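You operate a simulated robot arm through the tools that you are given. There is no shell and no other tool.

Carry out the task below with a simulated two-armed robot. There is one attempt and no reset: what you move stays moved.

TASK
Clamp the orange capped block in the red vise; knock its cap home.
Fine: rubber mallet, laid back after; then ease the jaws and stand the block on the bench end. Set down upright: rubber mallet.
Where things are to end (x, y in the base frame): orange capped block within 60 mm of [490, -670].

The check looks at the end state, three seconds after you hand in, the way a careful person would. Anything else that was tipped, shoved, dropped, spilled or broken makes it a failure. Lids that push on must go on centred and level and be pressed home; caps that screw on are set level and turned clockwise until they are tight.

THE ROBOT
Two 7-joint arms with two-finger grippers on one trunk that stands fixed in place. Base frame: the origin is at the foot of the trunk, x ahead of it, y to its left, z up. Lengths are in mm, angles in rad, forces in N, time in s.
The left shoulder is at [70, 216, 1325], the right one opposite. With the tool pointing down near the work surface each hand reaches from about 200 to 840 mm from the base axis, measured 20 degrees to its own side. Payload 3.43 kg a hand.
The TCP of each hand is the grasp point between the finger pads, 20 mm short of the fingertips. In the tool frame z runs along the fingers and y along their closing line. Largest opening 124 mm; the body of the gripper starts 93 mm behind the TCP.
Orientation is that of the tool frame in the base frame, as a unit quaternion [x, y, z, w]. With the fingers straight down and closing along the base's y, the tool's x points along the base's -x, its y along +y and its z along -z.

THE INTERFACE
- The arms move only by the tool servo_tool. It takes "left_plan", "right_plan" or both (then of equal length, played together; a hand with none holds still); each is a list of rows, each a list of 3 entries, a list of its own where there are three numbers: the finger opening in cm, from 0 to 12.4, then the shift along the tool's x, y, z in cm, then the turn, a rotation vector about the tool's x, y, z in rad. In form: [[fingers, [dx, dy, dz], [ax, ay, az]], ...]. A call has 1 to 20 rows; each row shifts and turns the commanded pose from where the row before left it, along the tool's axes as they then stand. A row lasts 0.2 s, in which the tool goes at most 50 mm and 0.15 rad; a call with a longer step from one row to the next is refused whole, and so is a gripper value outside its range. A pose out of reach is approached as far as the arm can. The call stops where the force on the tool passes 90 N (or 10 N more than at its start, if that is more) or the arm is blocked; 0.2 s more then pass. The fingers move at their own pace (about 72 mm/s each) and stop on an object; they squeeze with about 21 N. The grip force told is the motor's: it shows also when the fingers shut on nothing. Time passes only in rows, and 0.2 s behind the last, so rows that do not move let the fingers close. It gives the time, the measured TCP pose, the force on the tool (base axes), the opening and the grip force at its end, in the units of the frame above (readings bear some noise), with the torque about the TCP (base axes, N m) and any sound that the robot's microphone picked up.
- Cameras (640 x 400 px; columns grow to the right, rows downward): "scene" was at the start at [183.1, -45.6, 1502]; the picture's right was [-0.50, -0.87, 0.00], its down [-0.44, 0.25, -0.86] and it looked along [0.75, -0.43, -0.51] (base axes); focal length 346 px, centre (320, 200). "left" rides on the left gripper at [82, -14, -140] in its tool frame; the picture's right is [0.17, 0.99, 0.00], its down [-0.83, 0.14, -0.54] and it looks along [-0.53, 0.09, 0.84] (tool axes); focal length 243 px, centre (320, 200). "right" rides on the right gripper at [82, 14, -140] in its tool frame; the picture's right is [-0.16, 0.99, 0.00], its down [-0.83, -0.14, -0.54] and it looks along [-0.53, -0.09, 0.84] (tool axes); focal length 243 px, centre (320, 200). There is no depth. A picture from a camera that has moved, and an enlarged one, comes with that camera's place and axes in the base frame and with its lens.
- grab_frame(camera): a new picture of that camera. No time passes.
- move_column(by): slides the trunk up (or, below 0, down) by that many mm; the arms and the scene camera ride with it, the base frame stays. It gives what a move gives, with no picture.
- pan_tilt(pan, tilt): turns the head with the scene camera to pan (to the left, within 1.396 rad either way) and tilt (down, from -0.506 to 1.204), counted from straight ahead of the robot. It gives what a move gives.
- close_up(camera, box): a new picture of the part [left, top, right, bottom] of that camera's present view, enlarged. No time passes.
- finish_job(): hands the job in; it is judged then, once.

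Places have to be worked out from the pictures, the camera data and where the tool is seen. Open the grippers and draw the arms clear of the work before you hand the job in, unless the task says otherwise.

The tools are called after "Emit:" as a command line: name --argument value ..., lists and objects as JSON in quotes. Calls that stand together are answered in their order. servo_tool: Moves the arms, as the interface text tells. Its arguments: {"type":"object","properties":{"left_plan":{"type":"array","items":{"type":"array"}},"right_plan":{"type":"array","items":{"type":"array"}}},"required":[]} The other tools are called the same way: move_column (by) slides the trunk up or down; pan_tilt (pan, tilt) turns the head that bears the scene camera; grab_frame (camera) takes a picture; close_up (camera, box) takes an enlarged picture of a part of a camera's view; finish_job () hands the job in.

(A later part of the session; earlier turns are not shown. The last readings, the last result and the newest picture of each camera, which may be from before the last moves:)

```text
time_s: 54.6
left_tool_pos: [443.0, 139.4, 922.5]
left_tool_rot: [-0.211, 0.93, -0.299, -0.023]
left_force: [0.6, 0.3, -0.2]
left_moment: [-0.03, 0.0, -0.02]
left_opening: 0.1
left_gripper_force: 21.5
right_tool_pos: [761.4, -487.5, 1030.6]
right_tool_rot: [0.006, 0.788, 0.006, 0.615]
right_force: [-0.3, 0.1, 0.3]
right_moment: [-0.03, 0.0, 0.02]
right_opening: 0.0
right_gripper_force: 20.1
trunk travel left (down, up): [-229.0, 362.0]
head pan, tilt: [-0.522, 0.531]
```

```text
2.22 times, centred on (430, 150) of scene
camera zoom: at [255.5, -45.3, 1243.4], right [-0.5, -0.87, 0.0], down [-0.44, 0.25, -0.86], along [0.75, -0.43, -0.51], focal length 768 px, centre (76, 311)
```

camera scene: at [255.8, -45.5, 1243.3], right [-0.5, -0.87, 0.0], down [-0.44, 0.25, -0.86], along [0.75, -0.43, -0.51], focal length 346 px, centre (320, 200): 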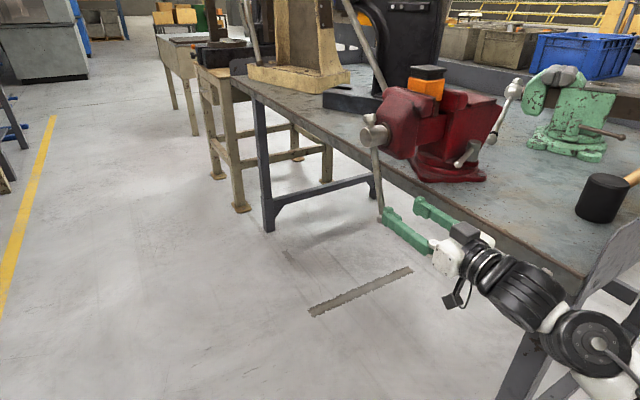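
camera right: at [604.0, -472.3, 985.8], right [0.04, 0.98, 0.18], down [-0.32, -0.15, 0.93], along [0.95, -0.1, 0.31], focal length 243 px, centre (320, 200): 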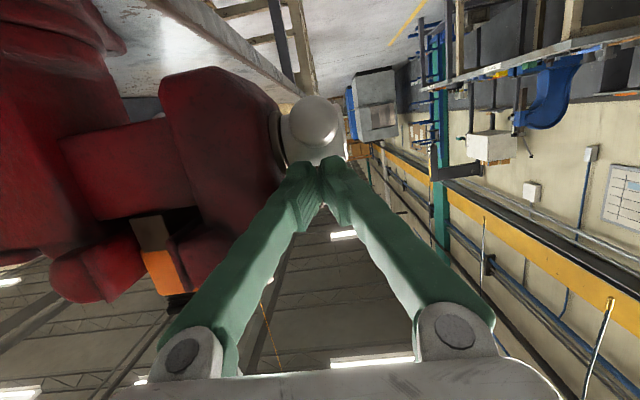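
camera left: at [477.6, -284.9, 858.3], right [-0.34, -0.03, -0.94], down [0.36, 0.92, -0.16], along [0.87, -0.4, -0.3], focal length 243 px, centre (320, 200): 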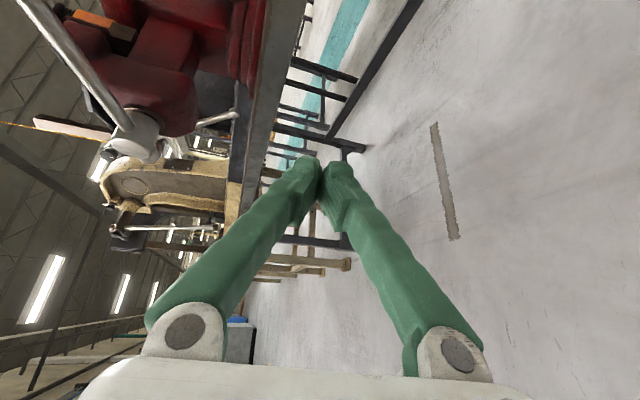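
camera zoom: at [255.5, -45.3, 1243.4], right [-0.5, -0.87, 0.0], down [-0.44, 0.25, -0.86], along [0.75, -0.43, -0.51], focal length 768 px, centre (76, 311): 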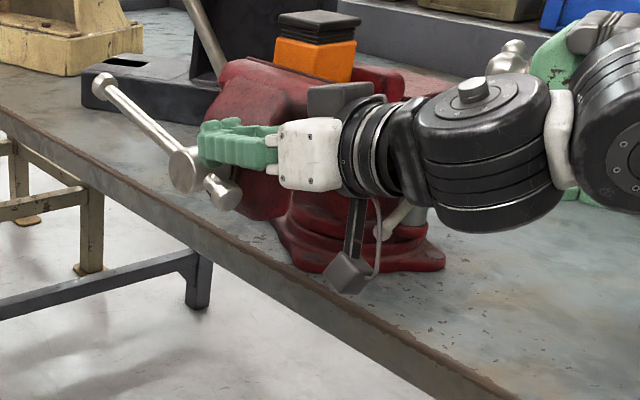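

The knob is now centred under the fingers near (749, -481, 986). I'll press down again in steps.

Emit:
servo_tool --right_plan '[[0, [0, 0.4, -0.5], [0, 0, 0]], [0, [1.0, 0, 0], [0, 0, 0]], [0, [1.0, 0, 0], [0, 0, 0]], [0, [1.0, 0, 0.15], [0, 0, 0]], [0, [1.0, -0.1, 0.2], [0, 0, 0]], [0, [0.8, -0.1, 0.2], [0, 0, 0]], [0, [0, 0, 0], [0, 0, 0]]]'

Emit:
grab_frame --camera "right"

Emit:
close_up --camera "scene" --box '[340, 60, 520, 240]'

```text
time_s: 56.2
left_tool_pos: [439.8, 141.7, 925.5]
left_tool_rot: [-0.211, 0.93, -0.301, -0.021]
left_force: [0.2, 0.1, -0.3]
left_moment: [-0.01, 0.02, 0.02]
left_opening: 0.0
left_gripper_force: 20.9
right_tool_pos: [743.2, -482.8, 1001.0]
right_tool_rot: [0.008, 0.781, 0.007, 0.625]
right_force: [-23.4, -9.7, 48.5]
right_moment: [-0.5, -0.35, 0.21]
right_opening: 5.8
right_gripper_force: 34.4
trunk travel left (down, up): [-229.0, 362.0]
head pan, tilt: [-0.522, 0.531]
```

```text
taken
camera right: at [588.6, -467.4, 950.9], right [0.04, 0.98, 0.18], down [-0.35, -0.16, 0.92], along [0.94, -0.1, 0.33], focal length 243 px, centre (320, 200)
```

right: 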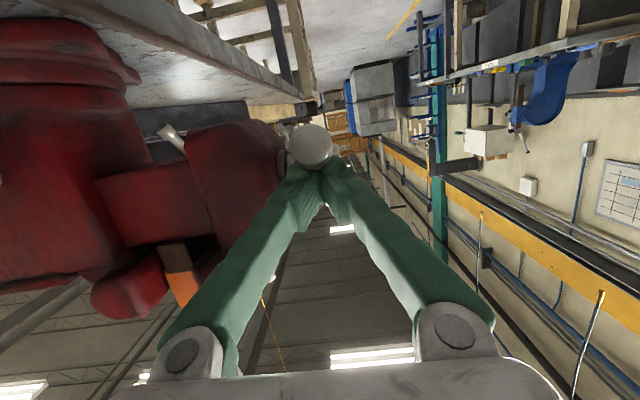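

```text
2.22 times, centred on (430, 150) of scene
camera zoom: at [247.8, -43.8, 1245.2], right [-0.5, -0.87, 0.0], down [-0.43, 0.25, -0.87], along [0.75, -0.43, -0.5], focal length 768 px, centre (76, 311)
```

zoom: 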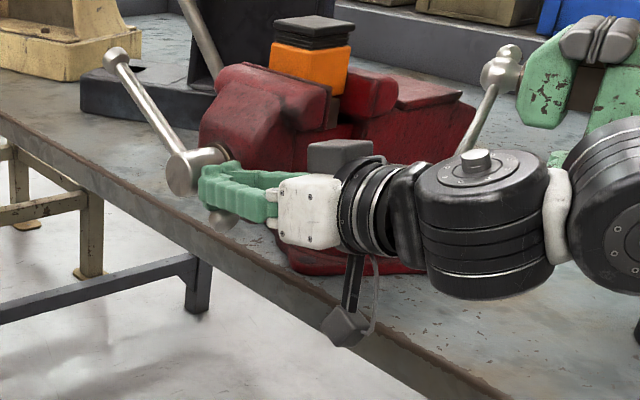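

That gained another 15°, and the bar is now at about -214° (10 o'clock). The short knob is now low on the near side near (755, -482, 960), so I'll back off, tilt to 45° and push it with the fingertips along its arc.

Emit:
servo_tool --right_plan '[[0, [-1.5, 0, 0], [0, 0, 0]], [0, [-2, 0, -2], [0, 0, 0]], [0, [0, 0, -4], [0, 0, 0]], [1, [0, 0, 0], [0, 0.141, 0]], [1, [0, 0, 0], [0, 0.141, 0]], [1, [0, 0, 0], [0, 0.141, 0]], [1, [0, 0, 0], [0, 0.141, 0]], [1, [0, 0, 0], [0, 0, 0]]]'

Emit:
grab_frame --camera "right"

Emit:
close_up --camera "scene" --box '[340, 60, 520, 240]'

```text
time_s: 58.0
left_tool_pos: [443.2, 139.1, 923.0]
left_tool_rot: [-0.211, 0.93, -0.299, -0.024]
left_force: [0.6, -0.5, -0.7]
left_moment: [0.05, -0.01, 0.0]
left_opening: 0.0
left_gripper_force: 21.0
right_tool_pos: [697.5, -486.0, 1033.3]
right_tool_rot: [0.005, 0.929, 0.008, 0.369]
right_force: [0.1, 1.2, 0.4]
right_moment: [0.02, 0.0, 0.01]
right_opening: 10.0
right_gripper_force: 0.1
trunk travel left (down, up): [-229.0, 362.0]
head pan, tilt: [-0.522, 0.531]
```

```text
taken
camera right: at [542.0, -472.4, 1077.9], right [0.12, 0.98, 0.13], down [0.23, -0.16, 0.96], along [0.96, -0.09, -0.25], focal length 243 px, centre (320, 200)
```

right: 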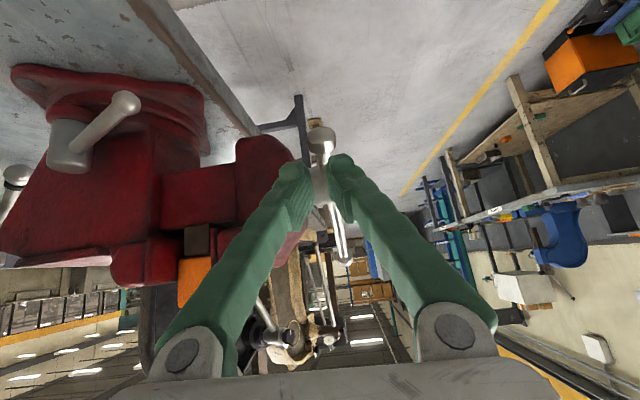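

```text
2.22 times, centred on (430, 150) of scene
camera zoom: at [255.7, -46.2, 1243.3], right [-0.5, -0.87, 0.0], down [-0.44, 0.25, -0.86], along [0.75, -0.43, -0.51], focal length 768 px, centre (76, 311)
```

zoom: 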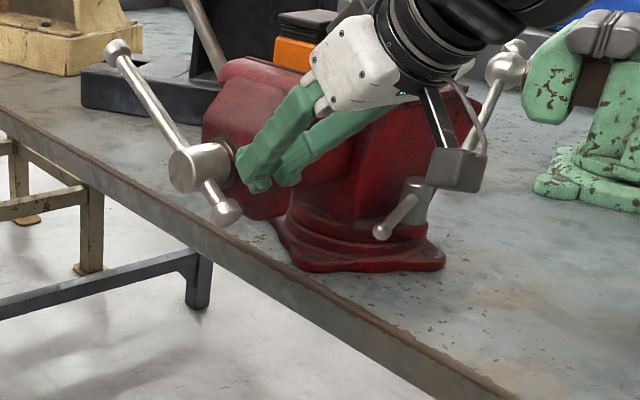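

The short knob is now at about (742, -483, 968), with the screw axis near (793, 995). I'll approach it with the notch and push along its arc while turning the tool with it.

Emit:
servo_tool --right_plan '[[1, [1.25, 0.15, 2.81], [0, 0, 0]], [1, [0, 0.1, 1.7], [0, 0, 0]], [1, [0.545, 0, 0.71], [0, -0.122, 0]], [1, [0.545, 0, 0.71], [0, -0.122, 0]], [1, [0.545, 0, 0.71], [0, -0.122, 0]], [1, [0.545, 0, 0.71], [0, -0.122, 0]], [1, [0, 0, 0], [0, 0, 0]]]'

Emit:
grab_frame --camera "right"

Emit:
close_up --camera "scene" --box '[340, 60, 520, 240]'

```text
time_s: 59.6
left_tool_pos: [444.5, 139.7, 921.9]
left_tool_rot: [-0.212, 0.93, -0.299, -0.024]
left_force: [0.3, 0.3, 0.1]
left_moment: [-0.01, 0.03, 0.04]
left_opening: 0.0
left_gripper_force: 20.7
right_tool_pos: [730.3, -479.0, 954.4]
right_tool_rot: [0.004, 0.813, 0.007, 0.583]
right_force: [0.1, 0.1, -0.2]
right_moment: [-0.01, -0.04, 0.02]
right_opening: 10.0
right_gripper_force: 0.1
trunk travel left (down, up): [-229.0, 362.0]
head pan, tilt: [-0.522, 0.531]
```

```text
taken
camera right: at [571.1, -465.3, 921.0], right [0.05, 0.98, 0.17], down [-0.24, -0.16, 0.96], along [0.97, -0.09, 0.23], focal length 243 px, centre (320, 200)
```

right: 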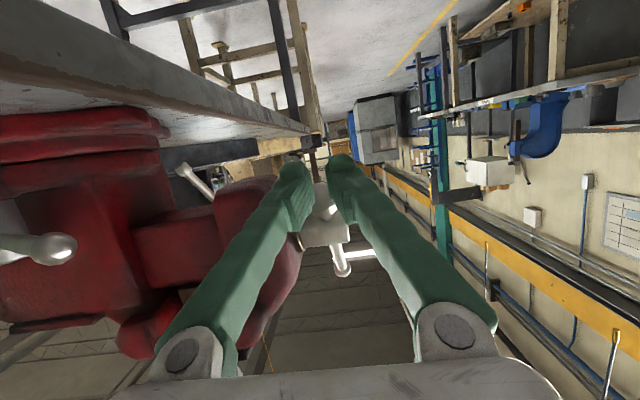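

```text
2.22 times, centred on (430, 150) of scene
camera zoom: at [256.2, -45.4, 1243.0], right [-0.5, -0.87, 0.0], down [-0.44, 0.25, -0.86], along [0.75, -0.43, -0.51], focal length 768 px, centre (76, 311)
```

zoom: 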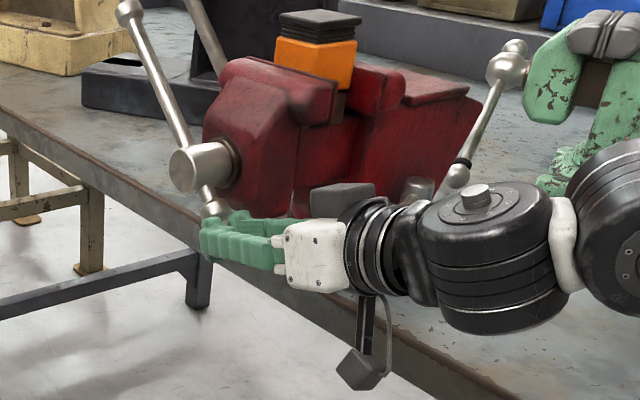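

The bar is at about -224° and turning freely. I'll continue the same arc.

Emit:
servo_tool --right_plan '[[1, [0.545, -0.1, 0.71], [0, -0.122, 0]], [1, [0.545, -0.1, 0.71], [0, -0.122, 0]], [1, [0.545, 0, 0.71], [0, -0.122, 0]], [1, [0.545, 0, 0.71], [0, -0.122, 0]], [1, [0.4, 0, 0.9], [0, -0.05, 0]], [1, [0, 0, 0], [0, 0, 0]]]'

Emit:
close_up --camera "scene" --box '[340, 30, 520, 210]'

Emit:
close_up --camera "scene" --box '[400, 50, 480, 110]'

```text
time_s: 61.0
left_tool_pos: [443.3, 138.7, 922.2]
left_tool_rot: [-0.212, 0.93, -0.3, -0.023]
left_force: [0.4, -0.2, 0.7]
left_moment: [0.02, -0.01, 0.02]
left_opening: 0.0
left_gripper_force: 20.8
right_tool_pos: [766.1, -483.0, 928.6]
right_tool_rot: [0.007, 0.627, 0.005, 0.779]
right_force: [0.1, 0.2, 0.3]
right_moment: [-0.02, 0.0, 0.02]
right_opening: 9.8
right_gripper_force: 0.1
trunk travel left (down, up): [-229.0, 362.0]
head pan, tilt: [-0.522, 0.531]
```

```text
2.22 times, centred on (430, 120) of scene
camera zoom: at [255.7, -45.6, 1243.4], right [-0.5, -0.87, 0.0], down [-0.44, 0.25, -0.86], along [0.75, -0.43, -0.51], focal length 768 px, centre (76, 378)
```

zoom: 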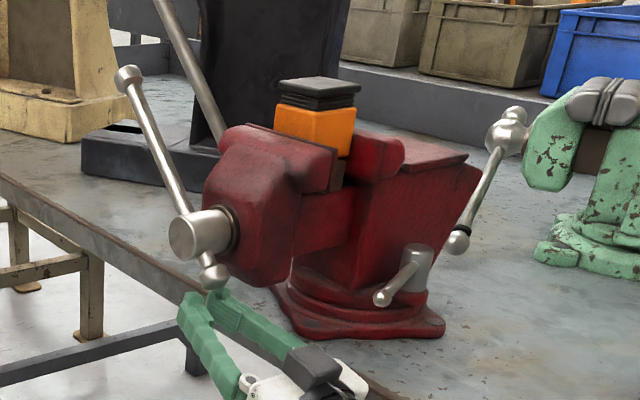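

```text
6.67 times, centred on (440, 80) of scene
camera zoom: at [255.7, -45.6, 1243.4], right [-0.5, -0.87, 0.0], down [-0.44, 0.25, -0.86], along [0.75, -0.43, -0.51], focal length 2304 px, centre (-480, 1000)
```

zoom: 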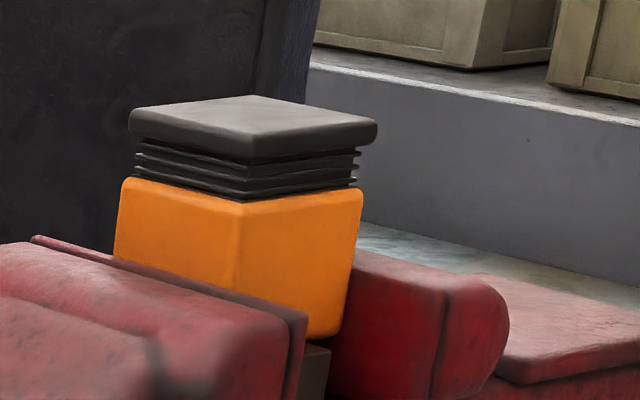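

Compared with the view at -165° the jaw and block haven't shifted, while the push force rose to about 50 N on the short knob, so the block may already be gripped. I'll back off, raise the trunk, and look down into the jaws.

Emit:
servo_tool --right_plan '[[1, [0, 0, -4.5], [0, 0, 0]], [1, [0, 0, -4.5], [0, 0, 0]], [1, [0, 0, -4.5], [0, 0, 0]], [1, [0, 0, 0], [0, 0.15, 0]], [1, [0, 0, 0], [0, 0.15, 0]], [1, [0, 0, 0], [0, 0.15, 0]], [1, [0, 0, 0], [0, 0.15, 0]], [1, [0, 0, 0], [0, 0.15, 0]], [1, [0, 0, 0], [0, 0.15, 0]]]'

Emit:
move_column --by 250

Emit:
grab_frame --camera "right"

```text
time_s: 63.0
left_tool_pos: [444.0, 141.1, 921.4]
left_tool_rot: [-0.212, 0.93, -0.299, -0.024]
left_force: [-0.8, 0.9, -0.8]
left_moment: [-0.01, -0.01, 0.0]
left_opening: 0.1
left_gripper_force: 21.2
right_tool_pos: [634.9, -480.0, 900.5]
right_tool_rot: [0.006, 0.903, 0.008, 0.43]
right_force: [0.6, -0.4, 0.6]
right_moment: [0.02, -0.02, 0.04]
right_opening: 10.1
right_gripper_force: 0.0
trunk travel left (down, up): [-229.0, 362.0]
head pan, tilt: [-0.522, 0.531]
```

```text
time_s: 65.6
left_tool_pos: [445.1, 140.9, 1171.5]
left_tool_rot: [-0.211, 0.93, -0.299, -0.023]
left_force: [0.7, -0.5, -0.3]
left_moment: [-0.02, -0.01, 0.02]
left_opening: 0.1
left_gripper_force: 20.3
right_tool_pos: [633.5, -481.7, 1150.0]
right_tool_rot: [0.004, 0.904, 0.008, 0.428]
right_force: [-0.4, -0.4, 0.0]
right_moment: [-0.03, 0.02, 0.01]
right_opening: 9.9
right_gripper_force: 0.0
trunk travel left (down, up): [-479.0, 112.0]
head pan, tilt: [-0.522, 0.531]
```

```text
taken
camera right: at [472.7, -468.8, 1174.9], right [0.11, 0.98, 0.15], down [0.11, -0.16, 0.98], along [0.99, -0.09, -0.12], focal length 243 px, centre (320, 200)
```

right: 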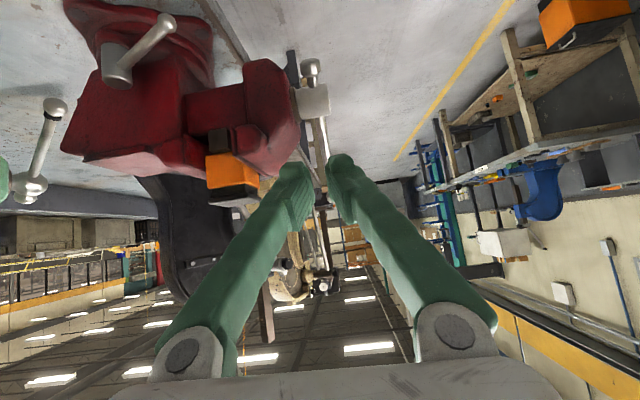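

I'll move the hand up and over to face the block from above for a clear look at the jaw gap.

Emit:
servo_tool --right_plan '[[10, [-2.0, -2.9, -1.95], [0, 0, 0]], [10, [-2.0, -2.9, -1.95], [0, 0, 0]], [10, [-2.0, -2.9, -1.95], [0, 0, 0]], [10, [-2.0, -2.9, -1.95], [0, 0, 0]], [10, [0, 0, 0], [0, 0.145, 0]], [10, [0, 0, 0], [0, 0.145, 0]], [10, [0, 0, 0], [0, 0.1, 0]], [10, [0, 0, 0], [0, 0, 0]]]'

Emit:
grab_frame --camera "right"

Emit:
close_up --camera "right" --box '[240, 130, 400, 260]'

```text
time_s: 67.4
left_tool_pos: [443.5, 140.2, 1172.6]
left_tool_rot: [-0.211, 0.93, -0.299, -0.024]
left_force: [0.4, 0.9, 0.5]
left_moment: [-0.03, -0.01, 0.02]
left_opening: 0.0
left_gripper_force: 20.6
right_tool_pos: [623.1, -599.3, 1259.2]
right_tool_rot: [0.004, 0.969, 0.008, 0.246]
right_force: [-0.4, 0.2, -0.2]
right_moment: [0.03, 0.0, 0.01]
right_opening: 99.9
right_gripper_force: 0.1
trunk travel left (down, up): [-479.0, 112.0]
head pan, tilt: [-0.522, 0.531]
```

```text
taken
camera right: at [484.5, -587.6, 1343.7], right [0.15, 0.98, 0.1], down [0.47, -0.16, 0.87], along [0.87, -0.08, -0.49], focal length 243 px, centre (320, 200)
```

right: 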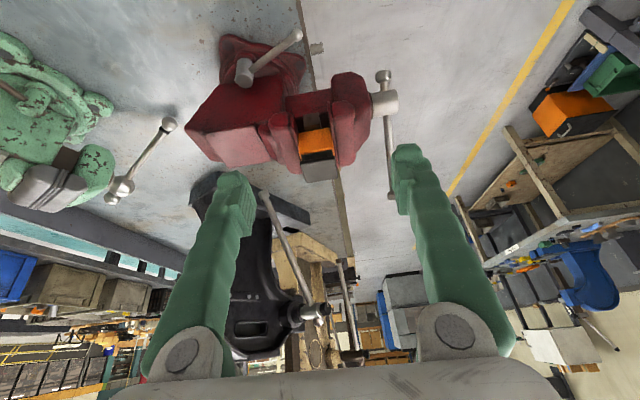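

```text
3.08 times, centred on (320, 195) of right
camera zoom: at [484.5, -587.6, 1343.7], right [0.15, 0.98, 0.1], down [0.47, -0.16, 0.87], along [0.87, -0.08, -0.49], focal length 746 px, centre (320, 215)
```

zoom: 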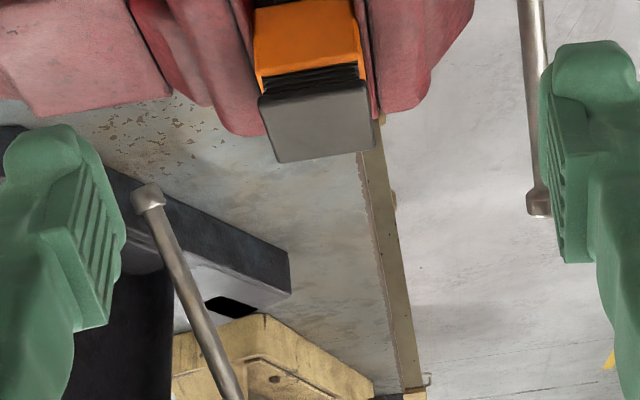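

Emit:
close_up --camera "right" --box '[285, 110, 355, 180]'

Emit:
close_up --camera "right" --box '[240, 60, 420, 200]'

```text
5.71 times, centred on (320, 145) of right
camera zoom: at [484.5, -587.6, 1343.7], right [0.15, 0.98, 0.1], down [0.47, -0.16, 0.87], along [0.87, -0.08, -0.49], focal length 1386 px, centre (320, 514)
```

zoom: 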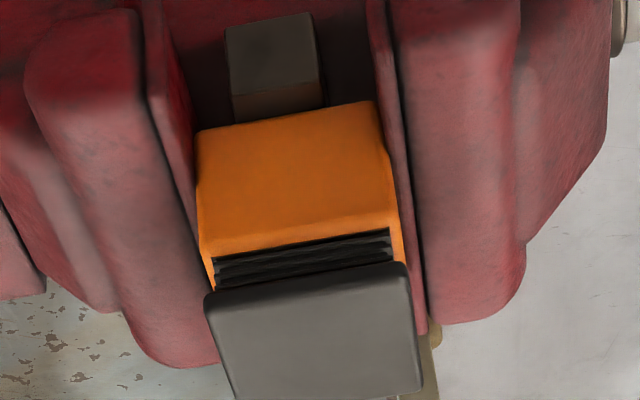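

```text
2.86 times, centred on (330, 130) of right
camera zoom: at [484.5, -587.6, 1343.7], right [0.15, 0.98, 0.1], down [0.47, -0.16, 0.87], along [0.87, -0.08, -0.49], focal length 693 px, centre (291, 400)
```

zoom: 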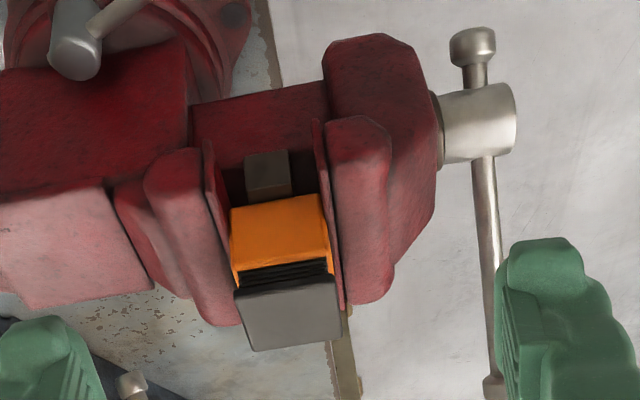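

From above the block now touches both jaw plates, so it is at least held. I want it firmly tight, so I'll grip the long end of the bar (now near 10:30) from above and pull it further round to feel the resistance. First I'll position the hand and trunk.

Emit:
servo_tool --right_plan '[[6, [0, 3.9, 0], [0, 0, 0]], [6, [0, 3.9, 0], [0, 0, 0]], [6, [0, 3.8, 0], [0, 0, 0]], [6, [0, 0, -3], [0, -0.14, 0]], [6, [0, 0, 0], [0, -0.14, 0]], [6, [0, 0, 0], [0, -0.14, 0]], [6, [0, 0, 0], [0, -0.13, 0]]]'

Emit:
move_column --by -110

Emit:
grab_frame --camera "right"

Emit:
close_up --camera "scene" --box '[310, 80, 490, 260]'

```text
time_s: 69.0
left_tool_pos: [442.6, 138.1, 1173.6]
left_tool_rot: [-0.21, 0.931, -0.299, -0.023]
left_force: [-0.7, -0.4, -0.4]
left_moment: [0.02, -0.02, 0.01]
left_opening: 0.2
left_gripper_force: 20.8
right_tool_pos: [608.5, -486.2, 1287.6]
right_tool_rot: [0.006, 0.865, 0.007, 0.502]
right_force: [-1.2, -0.5, 0.5]
right_moment: [-0.01, 0.0, -0.01]
right_opening: 59.9
right_gripper_force: 0.0
trunk travel left (down, up): [-479.0, 112.0]
head pan, tilt: [-0.522, 0.531]
```

```text
time_s: 70.5
left_tool_pos: [444.2, 141.1, 1063.0]
left_tool_rot: [-0.21, 0.931, -0.299, -0.022]
left_force: [-0.9, 0.0, -0.6]
left_moment: [0.03, -0.04, 0.03]
left_opening: 0.2
left_gripper_force: 21.1
right_tool_pos: [608.8, -483.8, 1177.7]
right_tool_rot: [0.006, 0.866, 0.007, 0.5]
right_force: [0.1, 0.5, -0.8]
right_moment: [-0.03, 0.01, 0.0]
right_opening: 60.0
right_gripper_force: 0.0
trunk travel left (down, up): [-369.0, 222.0]
head pan, tilt: [-0.522, 0.531]
```

```text
taken
camera right: at [446.2, -470.5, 1177.4], right [0.09, 0.98, 0.16], down [-0.05, -0.16, 0.99], along [0.99, -0.09, 0.04], focal length 243 px, centre (320, 200)
```

right: 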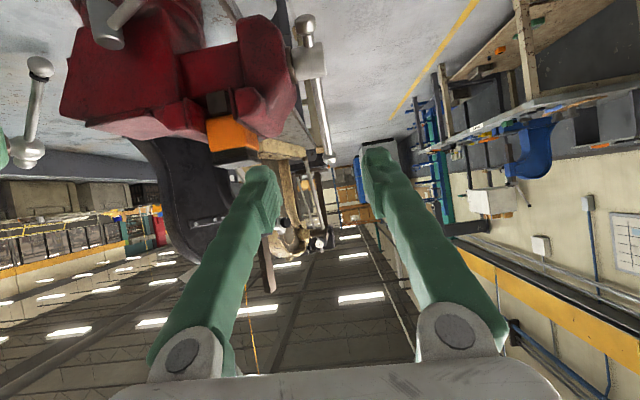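

```text
2.22 times, centred on (400, 170) of scene
camera zoom: at [217.0, -45.5, 1386.0], right [-0.5, -0.87, 0.0], down [-0.44, 0.25, -0.86], along [0.75, -0.43, -0.51], focal length 768 px, centre (142, 267)
```

zoom: 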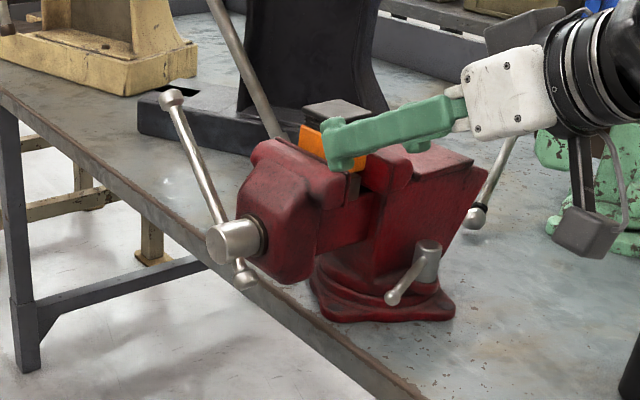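

The bar's long end is near (917, -483, 1116), at about -223°. I'll bring the open fingers along the tool axis over the screw to straddle the bar at about r = 100.

Emit:
servo_tool --right_plan '[[6, [-0.63, 0, 3.98], [0, 0, 0]], [6, [-0.63, 0, 3.98], [0, 0, 0]], [6, [-0.63, 0, 3.98], [0, 0, 0]], [6, [-0.63, 0, 3.98], [0, 0, 0]], [6, [-0.63, 0, 3.98], [0, 0, 0]], [6, [0, 0, 0], [0, 0, 0]]]'

Emit:
grab_frame --camera "right"

Emit:
close_up --camera "scene" --box '[310, 80, 490, 260]'

```text
time_s: 71.8
left_tool_pos: [443.1, 140.5, 1064.0]
left_tool_rot: [-0.21, 0.931, -0.299, -0.023]
left_force: [0.0, -0.3, -0.1]
left_moment: [0.0, -0.03, 0.03]
left_opening: 0.0
left_gripper_force: 20.3
right_tool_pos: [798.3, -486.7, 1102.5]
right_tool_rot: [0.006, 0.866, 0.007, 0.5]
right_force: [-0.2, -0.5, -0.8]
right_moment: [0.01, -0.02, 0.01]
right_opening: 60.2
right_gripper_force: 0.0
trunk travel left (down, up): [-369.0, 222.0]
head pan, tilt: [-0.522, 0.531]
```

```text
taken
camera right: at [634.8, -473.1, 1102.1], right [0.09, 0.98, 0.16], down [-0.05, -0.16, 0.99], along [0.99, -0.09, 0.04], focal length 243 px, centre (320, 200)
```

right: 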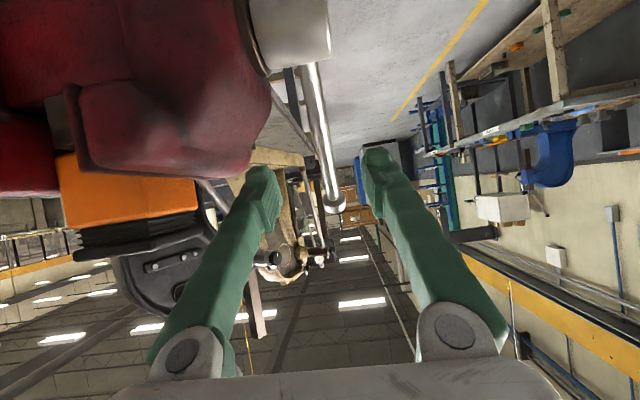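

```text
2.22 times, centred on (400, 170) of scene
camera zoom: at [216.1, -45.6, 1386.1], right [-0.5, -0.87, 0.0], down [-0.44, 0.25, -0.86], along [0.75, -0.43, -0.51], focal length 768 px, centre (142, 267)
```

zoom: 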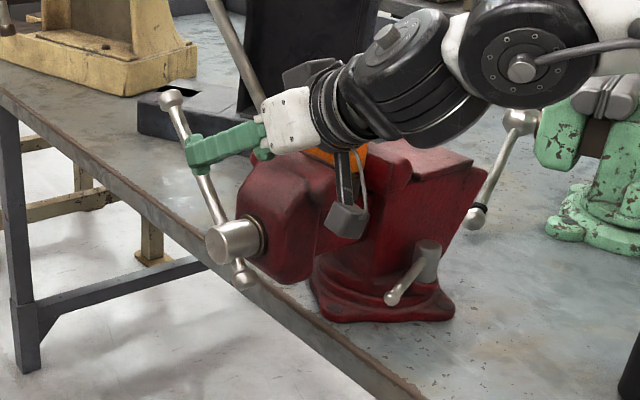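

The bar lies between the fingers. I'll move forward to bring the pads around it and close.

Emit:
servo_tool --right_plan '[[6, [0, 0.2, 3.7], [0, 0, 0]], [6, [0, 0.1, 3.7], [0, 0, 0]], [0, [0, 0, 0], [0, 0, 0]], [0, [0, 0, 0], [0, 0, 0]], [0, [0, 0, 0], [0, 0, 0]]]'

Emit:
close_up --camera "scene" --box '[310, 80, 490, 260]'

Emit:
grab_frame --camera "right"

```text
time_s: 73.0
left_tool_pos: [444.4, 139.2, 1062.0]
left_tool_rot: [-0.211, 0.931, -0.298, -0.023]
left_force: [0.2, 0.3, -0.6]
left_moment: [-0.02, -0.02, -0.02]
left_opening: 0.0
left_gripper_force: 21.1
right_tool_pos: [863.9, -482.0, 1063.7]
right_tool_rot: [0.006, 0.867, 0.006, 0.499]
right_force: [8.4, -7.6, -4.2]
right_moment: [0.03, -0.37, -0.04]
right_opening: 7.7
right_gripper_force: 41.3
trunk travel left (down, up): [-369.0, 222.0]
head pan, tilt: [-0.522, 0.531]
```

```text
2.22 times, centred on (400, 170) of scene
camera zoom: at [219.1, -46.8, 1385.5], right [-0.5, -0.87, 0.0], down [-0.44, 0.25, -0.86], along [0.75, -0.43, -0.51], focal length 768 px, centre (142, 267)
```

zoom: 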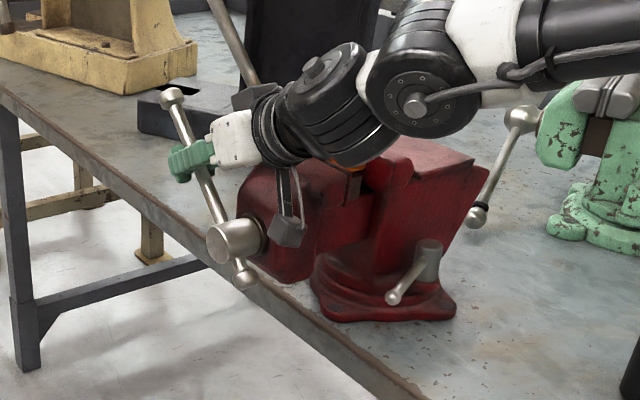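

```text
taken
camera right: at [700.6, -467.9, 1063.2], right [0.09, 0.98, 0.16], down [-0.05, -0.16, 0.99], along [0.99, -0.1, 0.04], focal length 243 px, centre (320, 200)
```

right: 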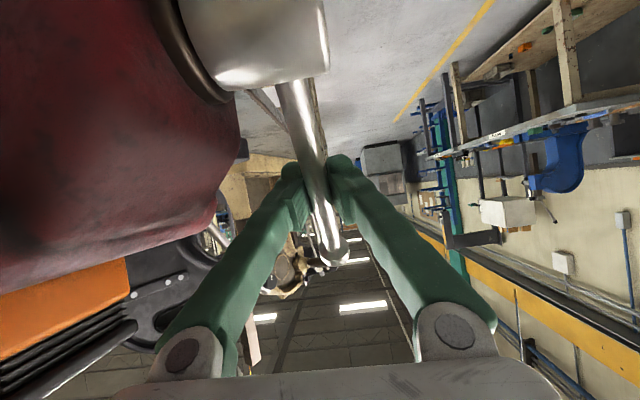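

The bar is gripped with both pads. I'll pull it round in small steps toward 12 o'clock and read the resistance.

Emit:
servo_tool --right_plan '[[0, [-0.29, 0, -1.37], [0, -0.07, 0]], [0, [-0.2, 0, -1.35], [0, -0.07, 0]], [0, [0, 0, 0], [0, 0, 0]]]'

Emit:
close_up --camera "scene" --box '[310, 80, 490, 260]'

```text
time_s: 73.8
left_tool_pos: [448.4, 138.4, 1061.1]
left_tool_rot: [-0.212, 0.931, -0.297, -0.026]
left_force: [0.1, 0.1, -0.3]
left_moment: [-0.01, 0.03, 0.0]
left_opening: 0.0
left_gripper_force: 20.8
right_tool_pos: [845.0, -481.9, 1081.3]
right_tool_rot: [0.006, 0.831, 0.007, 0.557]
right_force: [20.1, -4.9, -20.4]
right_moment: [0.04, -0.73, -0.07]
right_opening: 7.5
right_gripper_force: 41.9
trunk travel left (down, up): [-369.0, 222.0]
head pan, tilt: [-0.522, 0.531]
```

```text
2.22 times, centred on (400, 170) of scene
camera zoom: at [222.7, -47.5, 1384.9], right [-0.5, -0.87, 0.0], down [-0.44, 0.25, -0.86], along [0.75, -0.43, -0.51], focal length 768 px, centre (142, 267)
```

zoom: 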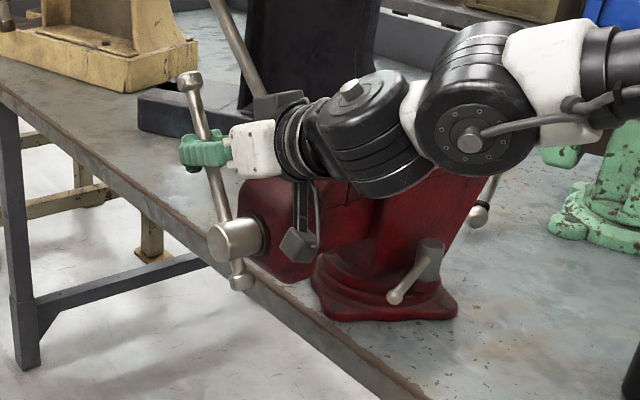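

Resistance is now about 29 N at r = 98 mm (2.8 N m), so the screw is tightening on the block. I'll pull a little more.

Emit:
servo_tool --right_plan '[[0, [-0.1, 0, -1.36], [0, -0.07, 0]], [0, [0, 0, -1.37], [0, -0.07, 0]], [0, [0, 0, 0], [0, 0, 0]]]'

Emit:
close_up --camera "scene" --box '[310, 80, 490, 260]'

```text
time_s: 74.7
left_tool_pos: [448.2, 137.7, 1059.9]
left_tool_rot: [-0.212, 0.93, -0.298, -0.026]
left_force: [-0.8, -0.3, 0.0]
left_moment: [0.0, 0.02, -0.01]
left_opening: 0.0
left_gripper_force: 20.9
right_tool_pos: [819.5, -482.3, 1092.9]
right_tool_rot: [0.008, 0.789, 0.006, 0.615]
right_force: [29.7, -8.9, -10.9]
right_moment: [-0.49, -1.02, 0.22]
right_opening: 7.8
right_gripper_force: 41.7
trunk travel left (down, up): [-369.0, 222.0]
head pan, tilt: [-0.522, 0.531]
```

```text
2.22 times, centred on (400, 170) of scene
camera zoom: at [223.3, -47.8, 1384.9], right [-0.5, -0.87, 0.0], down [-0.44, 0.25, -0.86], along [0.75, -0.43, -0.51], focal length 768 px, centre (142, 267)
```

zoom: 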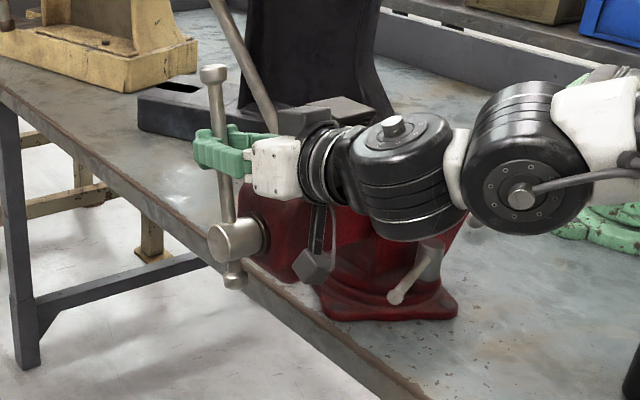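

It's at about 32 N and still rising slowly, with the bar near 11:20. I'll pull two more steps.

Emit:
servo_tool --right_plan '[[0, [0.09, 0, -1.37], [0, -0.06, 0]], [0, [0.2, 0, -1.35], [0, -0.06, 0]], [0, [0.3, 0, -1.35], [0, -0.04, 0]], [0, [0, 0, 0], [0, 0, 0]]]'

Emit:
close_up --camera "scene" --box '[310, 80, 490, 260]'

```text
time_s: 75.7
left_tool_pos: [448.2, 139.5, 1060.4]
left_tool_rot: [-0.211, 0.93, -0.298, -0.025]
left_force: [-1.0, -0.9, -0.2]
left_moment: [-0.02, 0.02, 0.04]
left_opening: 0.4
left_gripper_force: 21.4
right_tool_pos: [780.4, -481.4, 1097.6]
right_tool_rot: [0.008, 0.736, 0.006, 0.677]
right_force: [46.0, -10.2, 4.9]
right_moment: [-0.04, -1.72, -0.03]
right_opening: 8.7
right_gripper_force: 42.4
trunk travel left (down, up): [-369.0, 222.0]
head pan, tilt: [-0.522, 0.531]
```

```text
2.22 times, centred on (400, 170) of scene
camera zoom: at [223.9, -46.7, 1384.9], right [-0.5, -0.87, 0.0], down [-0.44, 0.25, -0.86], along [0.74, -0.43, -0.51], focal length 768 px, centre (142, 267)
```

zoom: 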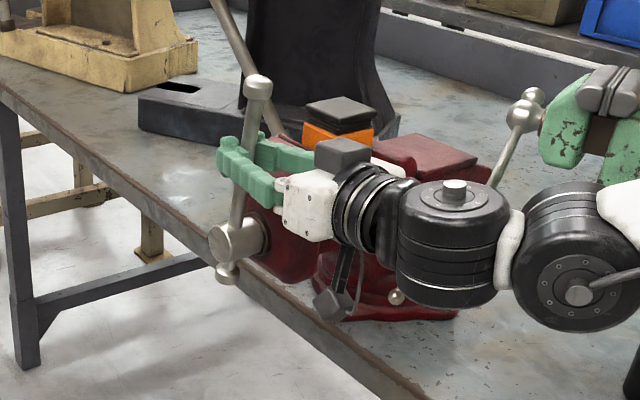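

The resistance is 46 N (about 4.7 N m), so the block is firmly clamped. I'll release the bar here, near 12 o'clock, where it's also easy to loosen later, and back the hand off.

Emit:
servo_tool --right_plan '[[0, [0.2, 0, -0.8], [0, -0.03, 0]], [0, [0, 0, 0], [0, 0, 0]], [6, [0, 0, 0], [0, 0, 0]], [6, [0, 0, 0], [0, 0, 0]], [6, [0, 0, -3.5], [0, 0, 0]], [6, [0, 0, -4.5], [0, 0, 0]], [6, [-1, 0, -4.5], [0, 0, 0]], [6, [-2, 0, -3.5], [0, 0, 0]]]'

Emit:
close_up --camera "scene" --box '[310, 80, 490, 260]'

Emit:
grab_frame --camera "scene"

```text
time_s: 77.5
left_tool_pos: [443.1, 140.1, 1062.0]
left_tool_rot: [-0.211, 0.93, -0.299, -0.023]
left_force: [0.2, -0.1, 0.0]
left_moment: [-0.02, -0.02, 0.02]
left_opening: 0.0
left_gripper_force: 21.0
right_tool_pos: [605.2, -477.0, 1136.9]
right_tool_rot: [0.007, 0.725, 0.005, 0.689]
right_force: [-1.1, 0.7, -0.8]
right_moment: [0.0, 0.03, 0.01]
right_opening: 59.8
right_gripper_force: 0.1
trunk travel left (down, up): [-369.0, 222.0]
head pan, tilt: [-0.522, 0.531]
```

```text
2.22 times, centred on (400, 170) of scene
camera zoom: at [216.1, -45.7, 1386.1], right [-0.5, -0.87, 0.0], down [-0.44, 0.25, -0.86], along [0.75, -0.43, -0.51], focal length 768 px, centre (142, 267)
```

zoom: 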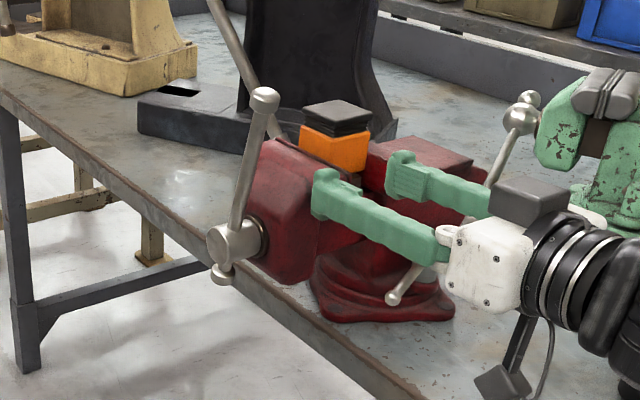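

```text
taken
camera scene: at [216.1, -45.7, 1386.1], right [-0.5, -0.87, 0.0], down [-0.44, 0.25, -0.86], along [0.75, -0.43, -0.51], focal length 346 px, centre (320, 200)
```

scene: 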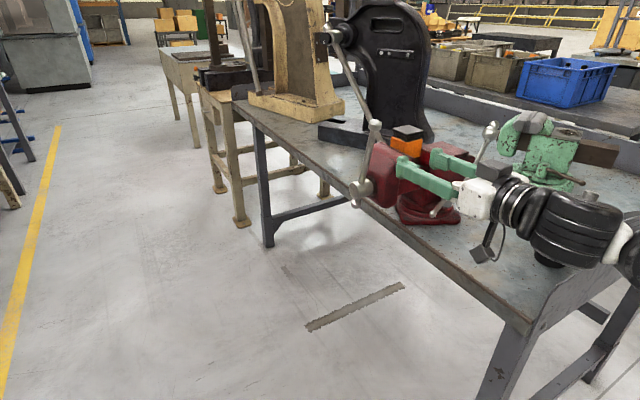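

The bar stays put near 12:30 and the block is clamped. Next is the mallet. I'll grip it by the head, tilted 45° from the robot side with the handle pointing away between the fingertips, so blows act straight through the grip. I'm moving to a staging pose near the mallet now.

Emit:
servo_tool --right_plan '[[10, [0, -3.6, -3.1], [0, 0, 0]], [10, [0, -3.6, -3.1], [0, 0, 0]], [10, [0, -3.6, -3.1], [0, 0, 0]], [10, [0, -3.6, -3.1], [0, 0, 0]], [10, [0, 0, 0], [0, 0.14, 0]], [10, [0, 0, 0], [0, 0.14, 0]], [10, [0, 0, 0], [0, 0.14, 0]], [10, [0, 0, 0], [0, 0.14, 0]], [10, [0, 0, 0], [0, 0.14, 0]], [10, [0, 0, 0], [0, 0.14, 0]], [10, [0, 0, 0], [0, 0, 0]]]'

Emit:
grab_frame --camera "right"

```text
time_s: 79.8
left_tool_pos: [444.6, 139.4, 1061.9]
left_tool_rot: [-0.211, 0.93, -0.299, -0.024]
left_force: [-0.3, -0.4, 0.5]
left_moment: [-0.03, 0.02, -0.02]
left_opening: 0.2
left_gripper_force: 21.4
right_tool_pos: [483.0, -626.0, 1142.2]
right_tool_rot: [0.006, 0.938, 0.006, 0.346]
right_force: [0.4, -1.0, -3.7]
right_moment: [0.01, -0.26, 0.0]
right_opening: 100.0
right_gripper_force: 0.1
trunk travel left (down, up): [-369.0, 222.0]
head pan, tilt: [-0.522, 0.531]
```

```text
taken
camera right: at [328.7, -612.4, 1194.6], right [0.13, 0.98, 0.12], down [0.28, -0.16, 0.95], along [0.95, -0.09, -0.3], focal length 243 px, centre (320, 200)
```

right: 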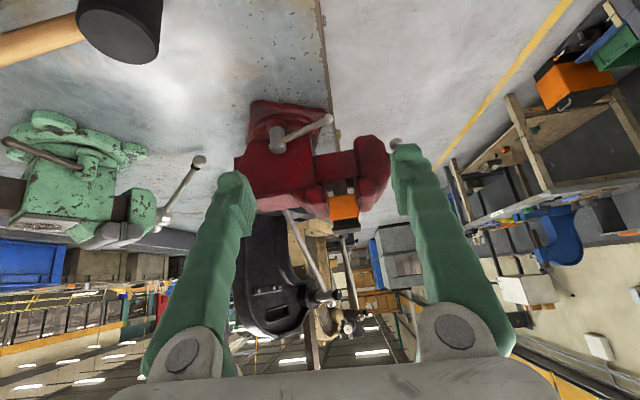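

Tilt is 0.71 rad and the way is clear. Now I yaw the hand by about -88° so that it faces along the mallet's handle.

Emit:
servo_tool --right_plan '[[10, [0, 0, 0], [0.091, 0, 0.106]], [10, [0, 0, 0], [0.091, 0, 0.106]], [10, [0, 0, 0], [0.091, 0, 0.106]], [10, [0, 0, 0], [0.091, 0, 0.106]], [10, [0, 0, 0], [0.091, 0, 0.106]], [10, [0, 0, 0], [0.091, 0, 0.106]], [10, [0, 0, 0], [0.091, 0, 0.106]], [10, [0, 0, 0], [0.091, 0, 0.106]], [10, [0, 0, 0], [0.091, 0, 0.106]], [10, [0, 0, 0], [0.091, 0, 0.106]], [10, [0, 0, 0], [0.091, 0, 0.106]], [10, [0, 0, 0], [0, 0, 0]]]'

Emit:
grab_frame --camera "right"

Emit:
grab_frame --camera "scene"

```text
time_s: 82.5
left_tool_pos: [443.8, 141.1, 1062.1]
left_tool_rot: [-0.212, 0.93, -0.299, -0.025]
left_force: [-0.2, 0.3, -0.1]
left_moment: [0.01, -0.04, 0.04]
left_opening: 0.2
left_gripper_force: 20.2
right_tool_pos: [465.5, -657.0, 1075.2]
right_tool_rot: [0.228, 0.914, -0.074, 0.328]
right_force: [-0.5, -0.1, 0.3]
right_moment: [0.01, 0.02, 0.02]
right_opening: 100.0
right_gripper_force: 0.0
right hand out of reach, approached as far as the arm can: row 1, 2, 3, 4, 5, 6, 7, 8, 9, 10, 11
trunk travel left (down, up): [-369.0, 222.0]
head pan, tilt: [-0.522, 0.531]
```

```text
taken
camera right: at [335.6, -575.3, 1132.3], right [0.57, 0.81, 0.12], down [0.2, -0.27, 0.94], along [0.8, -0.51, -0.32], focal length 243 px, centre (320, 200)
```

right: 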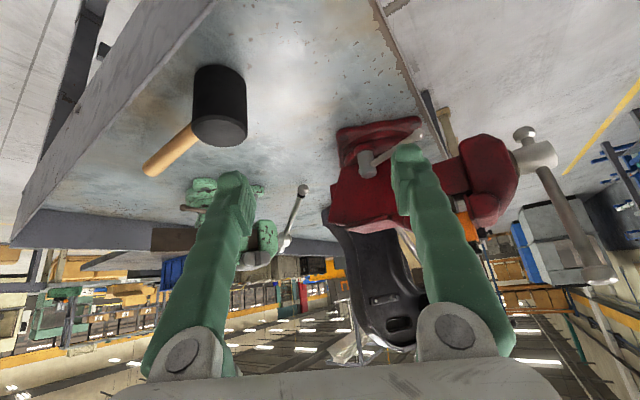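

```text
taken
camera scene: at [217.3, -45.6, 1385.9], right [-0.5, -0.87, 0.0], down [-0.44, 0.25, -0.86], along [0.75, -0.43, -0.51], focal length 346 px, centre (320, 200)
```

scene: 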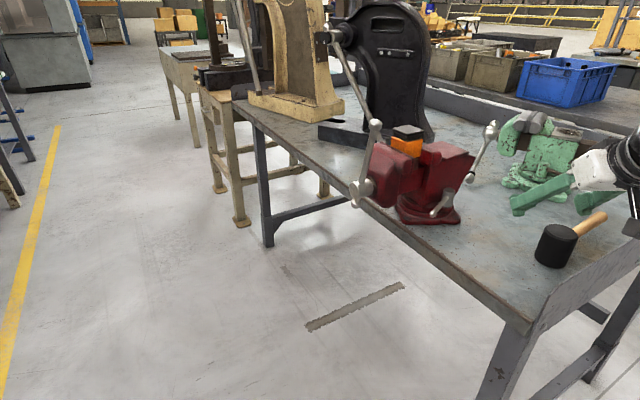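

Yaw was limited to about -27° here, since the hand is high relative to the shoulder. I'll raise the trunk to get the hand lower in the arm's workspace and try again.

Emit:
move_column --by 150

Emit:
servo_tool --right_plan '[[10, [1.5, 0, 2.5], [0, 0, 0]], [10, [1.5, 0, 2.5], [0, 0, 0]], [10, [1.5, 0, 2.5], [0, 0, 0]], [10, [1.5, 0, 2.5], [0, 0, 0]], [10, [1.5, 0, 2.5], [0, 0, 0]], [10, [0, 0, 0], [0.091, 0, 0.106]], [10, [0, 0, 0], [0.091, 0, 0.106]], [10, [0, 0, 0], [0.091, 0, 0.106]], [10, [0, 0, 0], [0, 0, 0]]]'

```text
time_s: 84.2
left_tool_pos: [442.0, 139.6, 1211.3]
left_tool_rot: [-0.211, 0.93, -0.299, -0.024]
left_force: [0.1, -0.5, -0.4]
left_moment: [-0.03, 0.03, 0.0]
left_opening: 0.1
left_gripper_force: 20.9
right_tool_pos: [452.7, -657.6, 1299.5]
right_tool_rot: [0.231, 0.881, -0.052, 0.409]
right_force: [0.2, 0.6, -1.0]
right_moment: [0.04, -0.01, -0.03]
right_opening: 100.0
right_gripper_force: 0.0
trunk travel left (down, up): [-519.0, 72.0]
head pan, tilt: [-0.522, 0.531]
```

```text
time_s: 86.2
left_tool_pos: [443.0, 139.3, 1212.2]
left_tool_rot: [-0.211, 0.93, -0.298, -0.024]
left_force: [0.4, 0.2, 0.0]
left_moment: [0.01, 0.0, -0.01]
left_opening: 0.0
left_gripper_force: 20.8
right_tool_pos: [499.1, -666.1, 1160.0]
right_tool_rot: [0.42, 0.819, -0.105, 0.378]
right_force: [0.1, -0.4, 0.5]
right_moment: [0.01, 0.02, 0.03]
right_opening: 99.9
right_gripper_force: 0.2
trunk travel left (down, up): [-519.0, 72.0]
head pan, tilt: [-0.522, 0.531]
```

It works now, with yaw at about -43°. I'll lower a bit more and continue yawing.

Emit:
servo_tool --right_plan '[[10, [1.5, -0.3, 2.0], [0.1, -0.02, 0.098]], [10, [1.5, -0.3, 2.0], [0.1, -0.02, 0.098]], [10, [1.0, 0, 1.5], [0.1, -0.02, 0.098]], [10, [0, 0, 0], [0.1, -0.02, 0.098]], [10, [0, 0, 0], [0.1, -0.02, 0.098]], [10, [0, 0, 0], [0, 0, 0]]]'

Emit:
grab_frame --camera "right"

```text
time_s: 87.6
left_tool_pos: [442.2, 140.1, 1213.6]
left_tool_rot: [-0.211, 0.93, -0.299, -0.023]
left_force: [0.3, -0.5, -0.2]
left_moment: [0.01, -0.01, 0.0]
left_opening: 0.2
left_gripper_force: 20.7
right_tool_pos: [562.1, -856.2, 1165.2]
right_tool_rot: [0.678, 0.622, -0.231, 0.316]
right_force: [1.1, -0.3, -0.2]
right_moment: [0.0, 0.02, 0.01]
right_opening: 99.9
right_gripper_force: 0.1
right hand out of reach, approached as far as the arm can: row 1, 2, 3, 4, 5
trunk travel left (down, up): [-519.0, 72.0]
head pan, tilt: [-0.522, 0.531]
```

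```text
taken
camera right: at [573.9, -700.3, 1206.7], right [0.96, -0.14, 0.26], down [-0.28, -0.19, 0.94], along [-0.08, -0.97, -0.22], focal length 243 px, centre (320, 200)
```

right: 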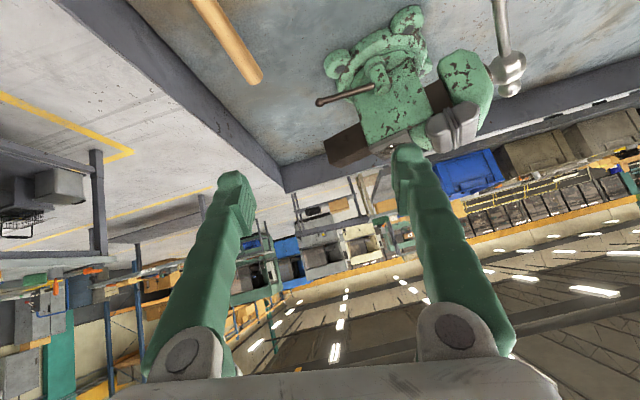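

The orientation is right now (z of about (0.08, -0.72, -0.69)), but the position drifted outward. I'll lower first and then come back toward the mallet in steps.

Emit:
servo_tool --right_plan '[[10, [2.6, -0.5, 2.5], [0, 0, 0]], [10, [2.6, -0.5, 2.5], [0, 0, 0]], [10, [2.6, -0.5, 2.5], [0, 0, 0]], [10, [2.6, -2.0, -1.9], [0, 0, 0]], [10, [0, 0, 0], [0, 0, 0]]]'

Emit:
grab_frame --camera "right"

Emit:
grab_frame --camera "scene"

```text
time_s: 88.8
left_tool_pos: [444.2, 139.9, 1212.4]
left_tool_rot: [-0.211, 0.93, -0.299, -0.023]
left_force: [0.5, 0.0, 0.4]
left_moment: [0.0, 0.04, -0.02]
left_opening: 0.0
left_gripper_force: 21.2
right_tool_pos: [569.0, -887.0, 1083.7]
right_tool_rot: [0.678, 0.623, -0.23, 0.315]
right_force: [0.0, 0.1, 0.7]
right_moment: [-0.01, 0.02, -0.04]
right_opening: 100.0
right_gripper_force: 0.0
right hand out of reach, approached as far as the arm can: row 1, 2, 3, 4
trunk travel left (down, up): [-519.0, 72.0]
head pan, tilt: [-0.522, 0.531]
```

```text
taken
camera right: at [579.2, -730.2, 1124.4], right [0.96, -0.14, 0.26], down [-0.28, -0.19, 0.94], along [-0.08, -0.97, -0.22], focal length 243 px, centre (320, 200)
```

right: 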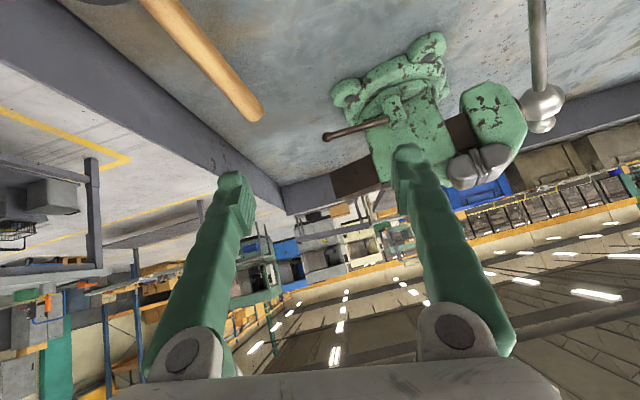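

```text
taken
camera scene: at [159.9, -45.4, 1549.7], right [-0.5, -0.87, 0.0], down [-0.44, 0.25, -0.86], along [0.75, -0.43, -0.51], focal length 346 px, centre (320, 200)
```

scene: 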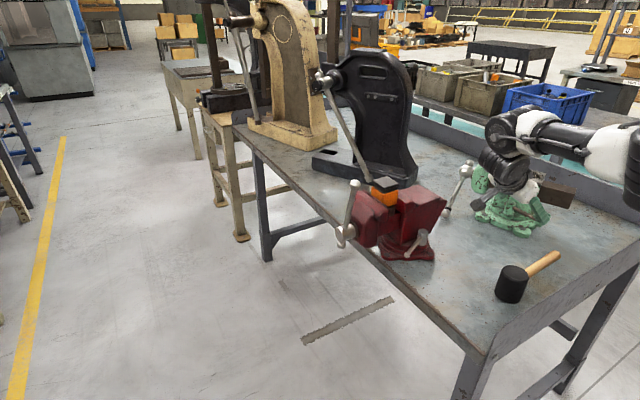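

The arm can't point that far outward near its body, and it's drifting toward the green vise, so I'll stop here. I'll rise and yaw back to about -50°, where gripping the mallet head with the handle off to one side still works.

Emit:
servo_tool --right_plan '[[10, [-1, 0, -1], [-0.1, 0.02, -0.098]], [10, [-1, 0, -1], [-0.1, 0.02, -0.098]], [10, [-1, 0, -1], [-0.1, 0.02, -0.098]], [10, [0, 0, -1], [-0.1, 0.02, -0.098]], [10, [0, 0, 0], [0, 0, 0]]]'

Emit:
grab_frame --camera "scene"

Emit:
grab_frame --camera "right"

```text
time_s: 90.0
left_tool_pos: [444.2, 140.7, 1212.4]
left_tool_rot: [-0.211, 0.93, -0.3, -0.024]
left_force: [0.8, 0.8, -0.8]
left_moment: [0.0, 0.05, -0.02]
left_opening: 0.0
left_gripper_force: 21.3
right_tool_pos: [562.0, -878.8, 1133.0]
right_tool_rot: [0.476, 0.788, -0.132, 0.368]
right_force: [0.9, 0.1, -0.2]
right_moment: [0.0, 0.03, -0.01]
right_opening: 99.9
right_gripper_force: 0.1
trunk travel left (down, up): [-519.0, 72.0]
head pan, tilt: [-0.522, 0.531]
```

```text
taken
camera scene: at [160.8, -45.3, 1549.5], right [-0.5, -0.87, 0.0], down [-0.44, 0.25, -0.86], along [0.75, -0.43, -0.51], focal length 346 px, centre (320, 200)
```

scene: 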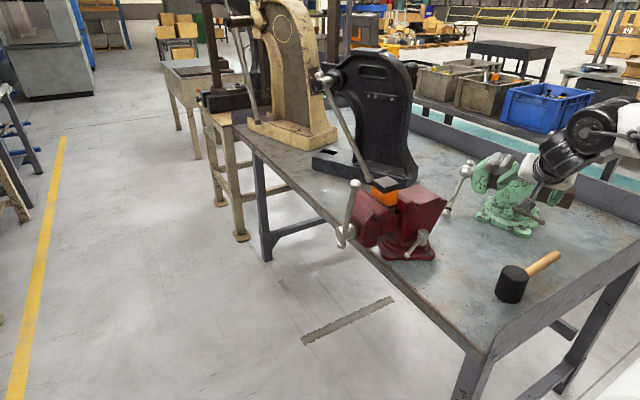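

```text
taken
camera right: at [487.5, -741.1, 1174.0], right [0.88, 0.4, 0.26], down [-0.13, -0.31, 0.94], along [0.45, -0.86, -0.22], focal length 243 px, centre (320, 200)
```

right: 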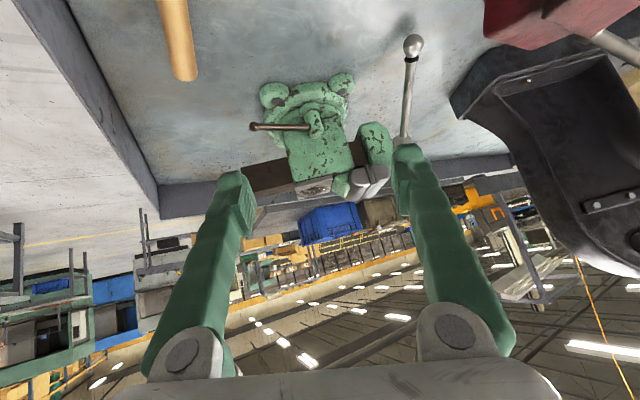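

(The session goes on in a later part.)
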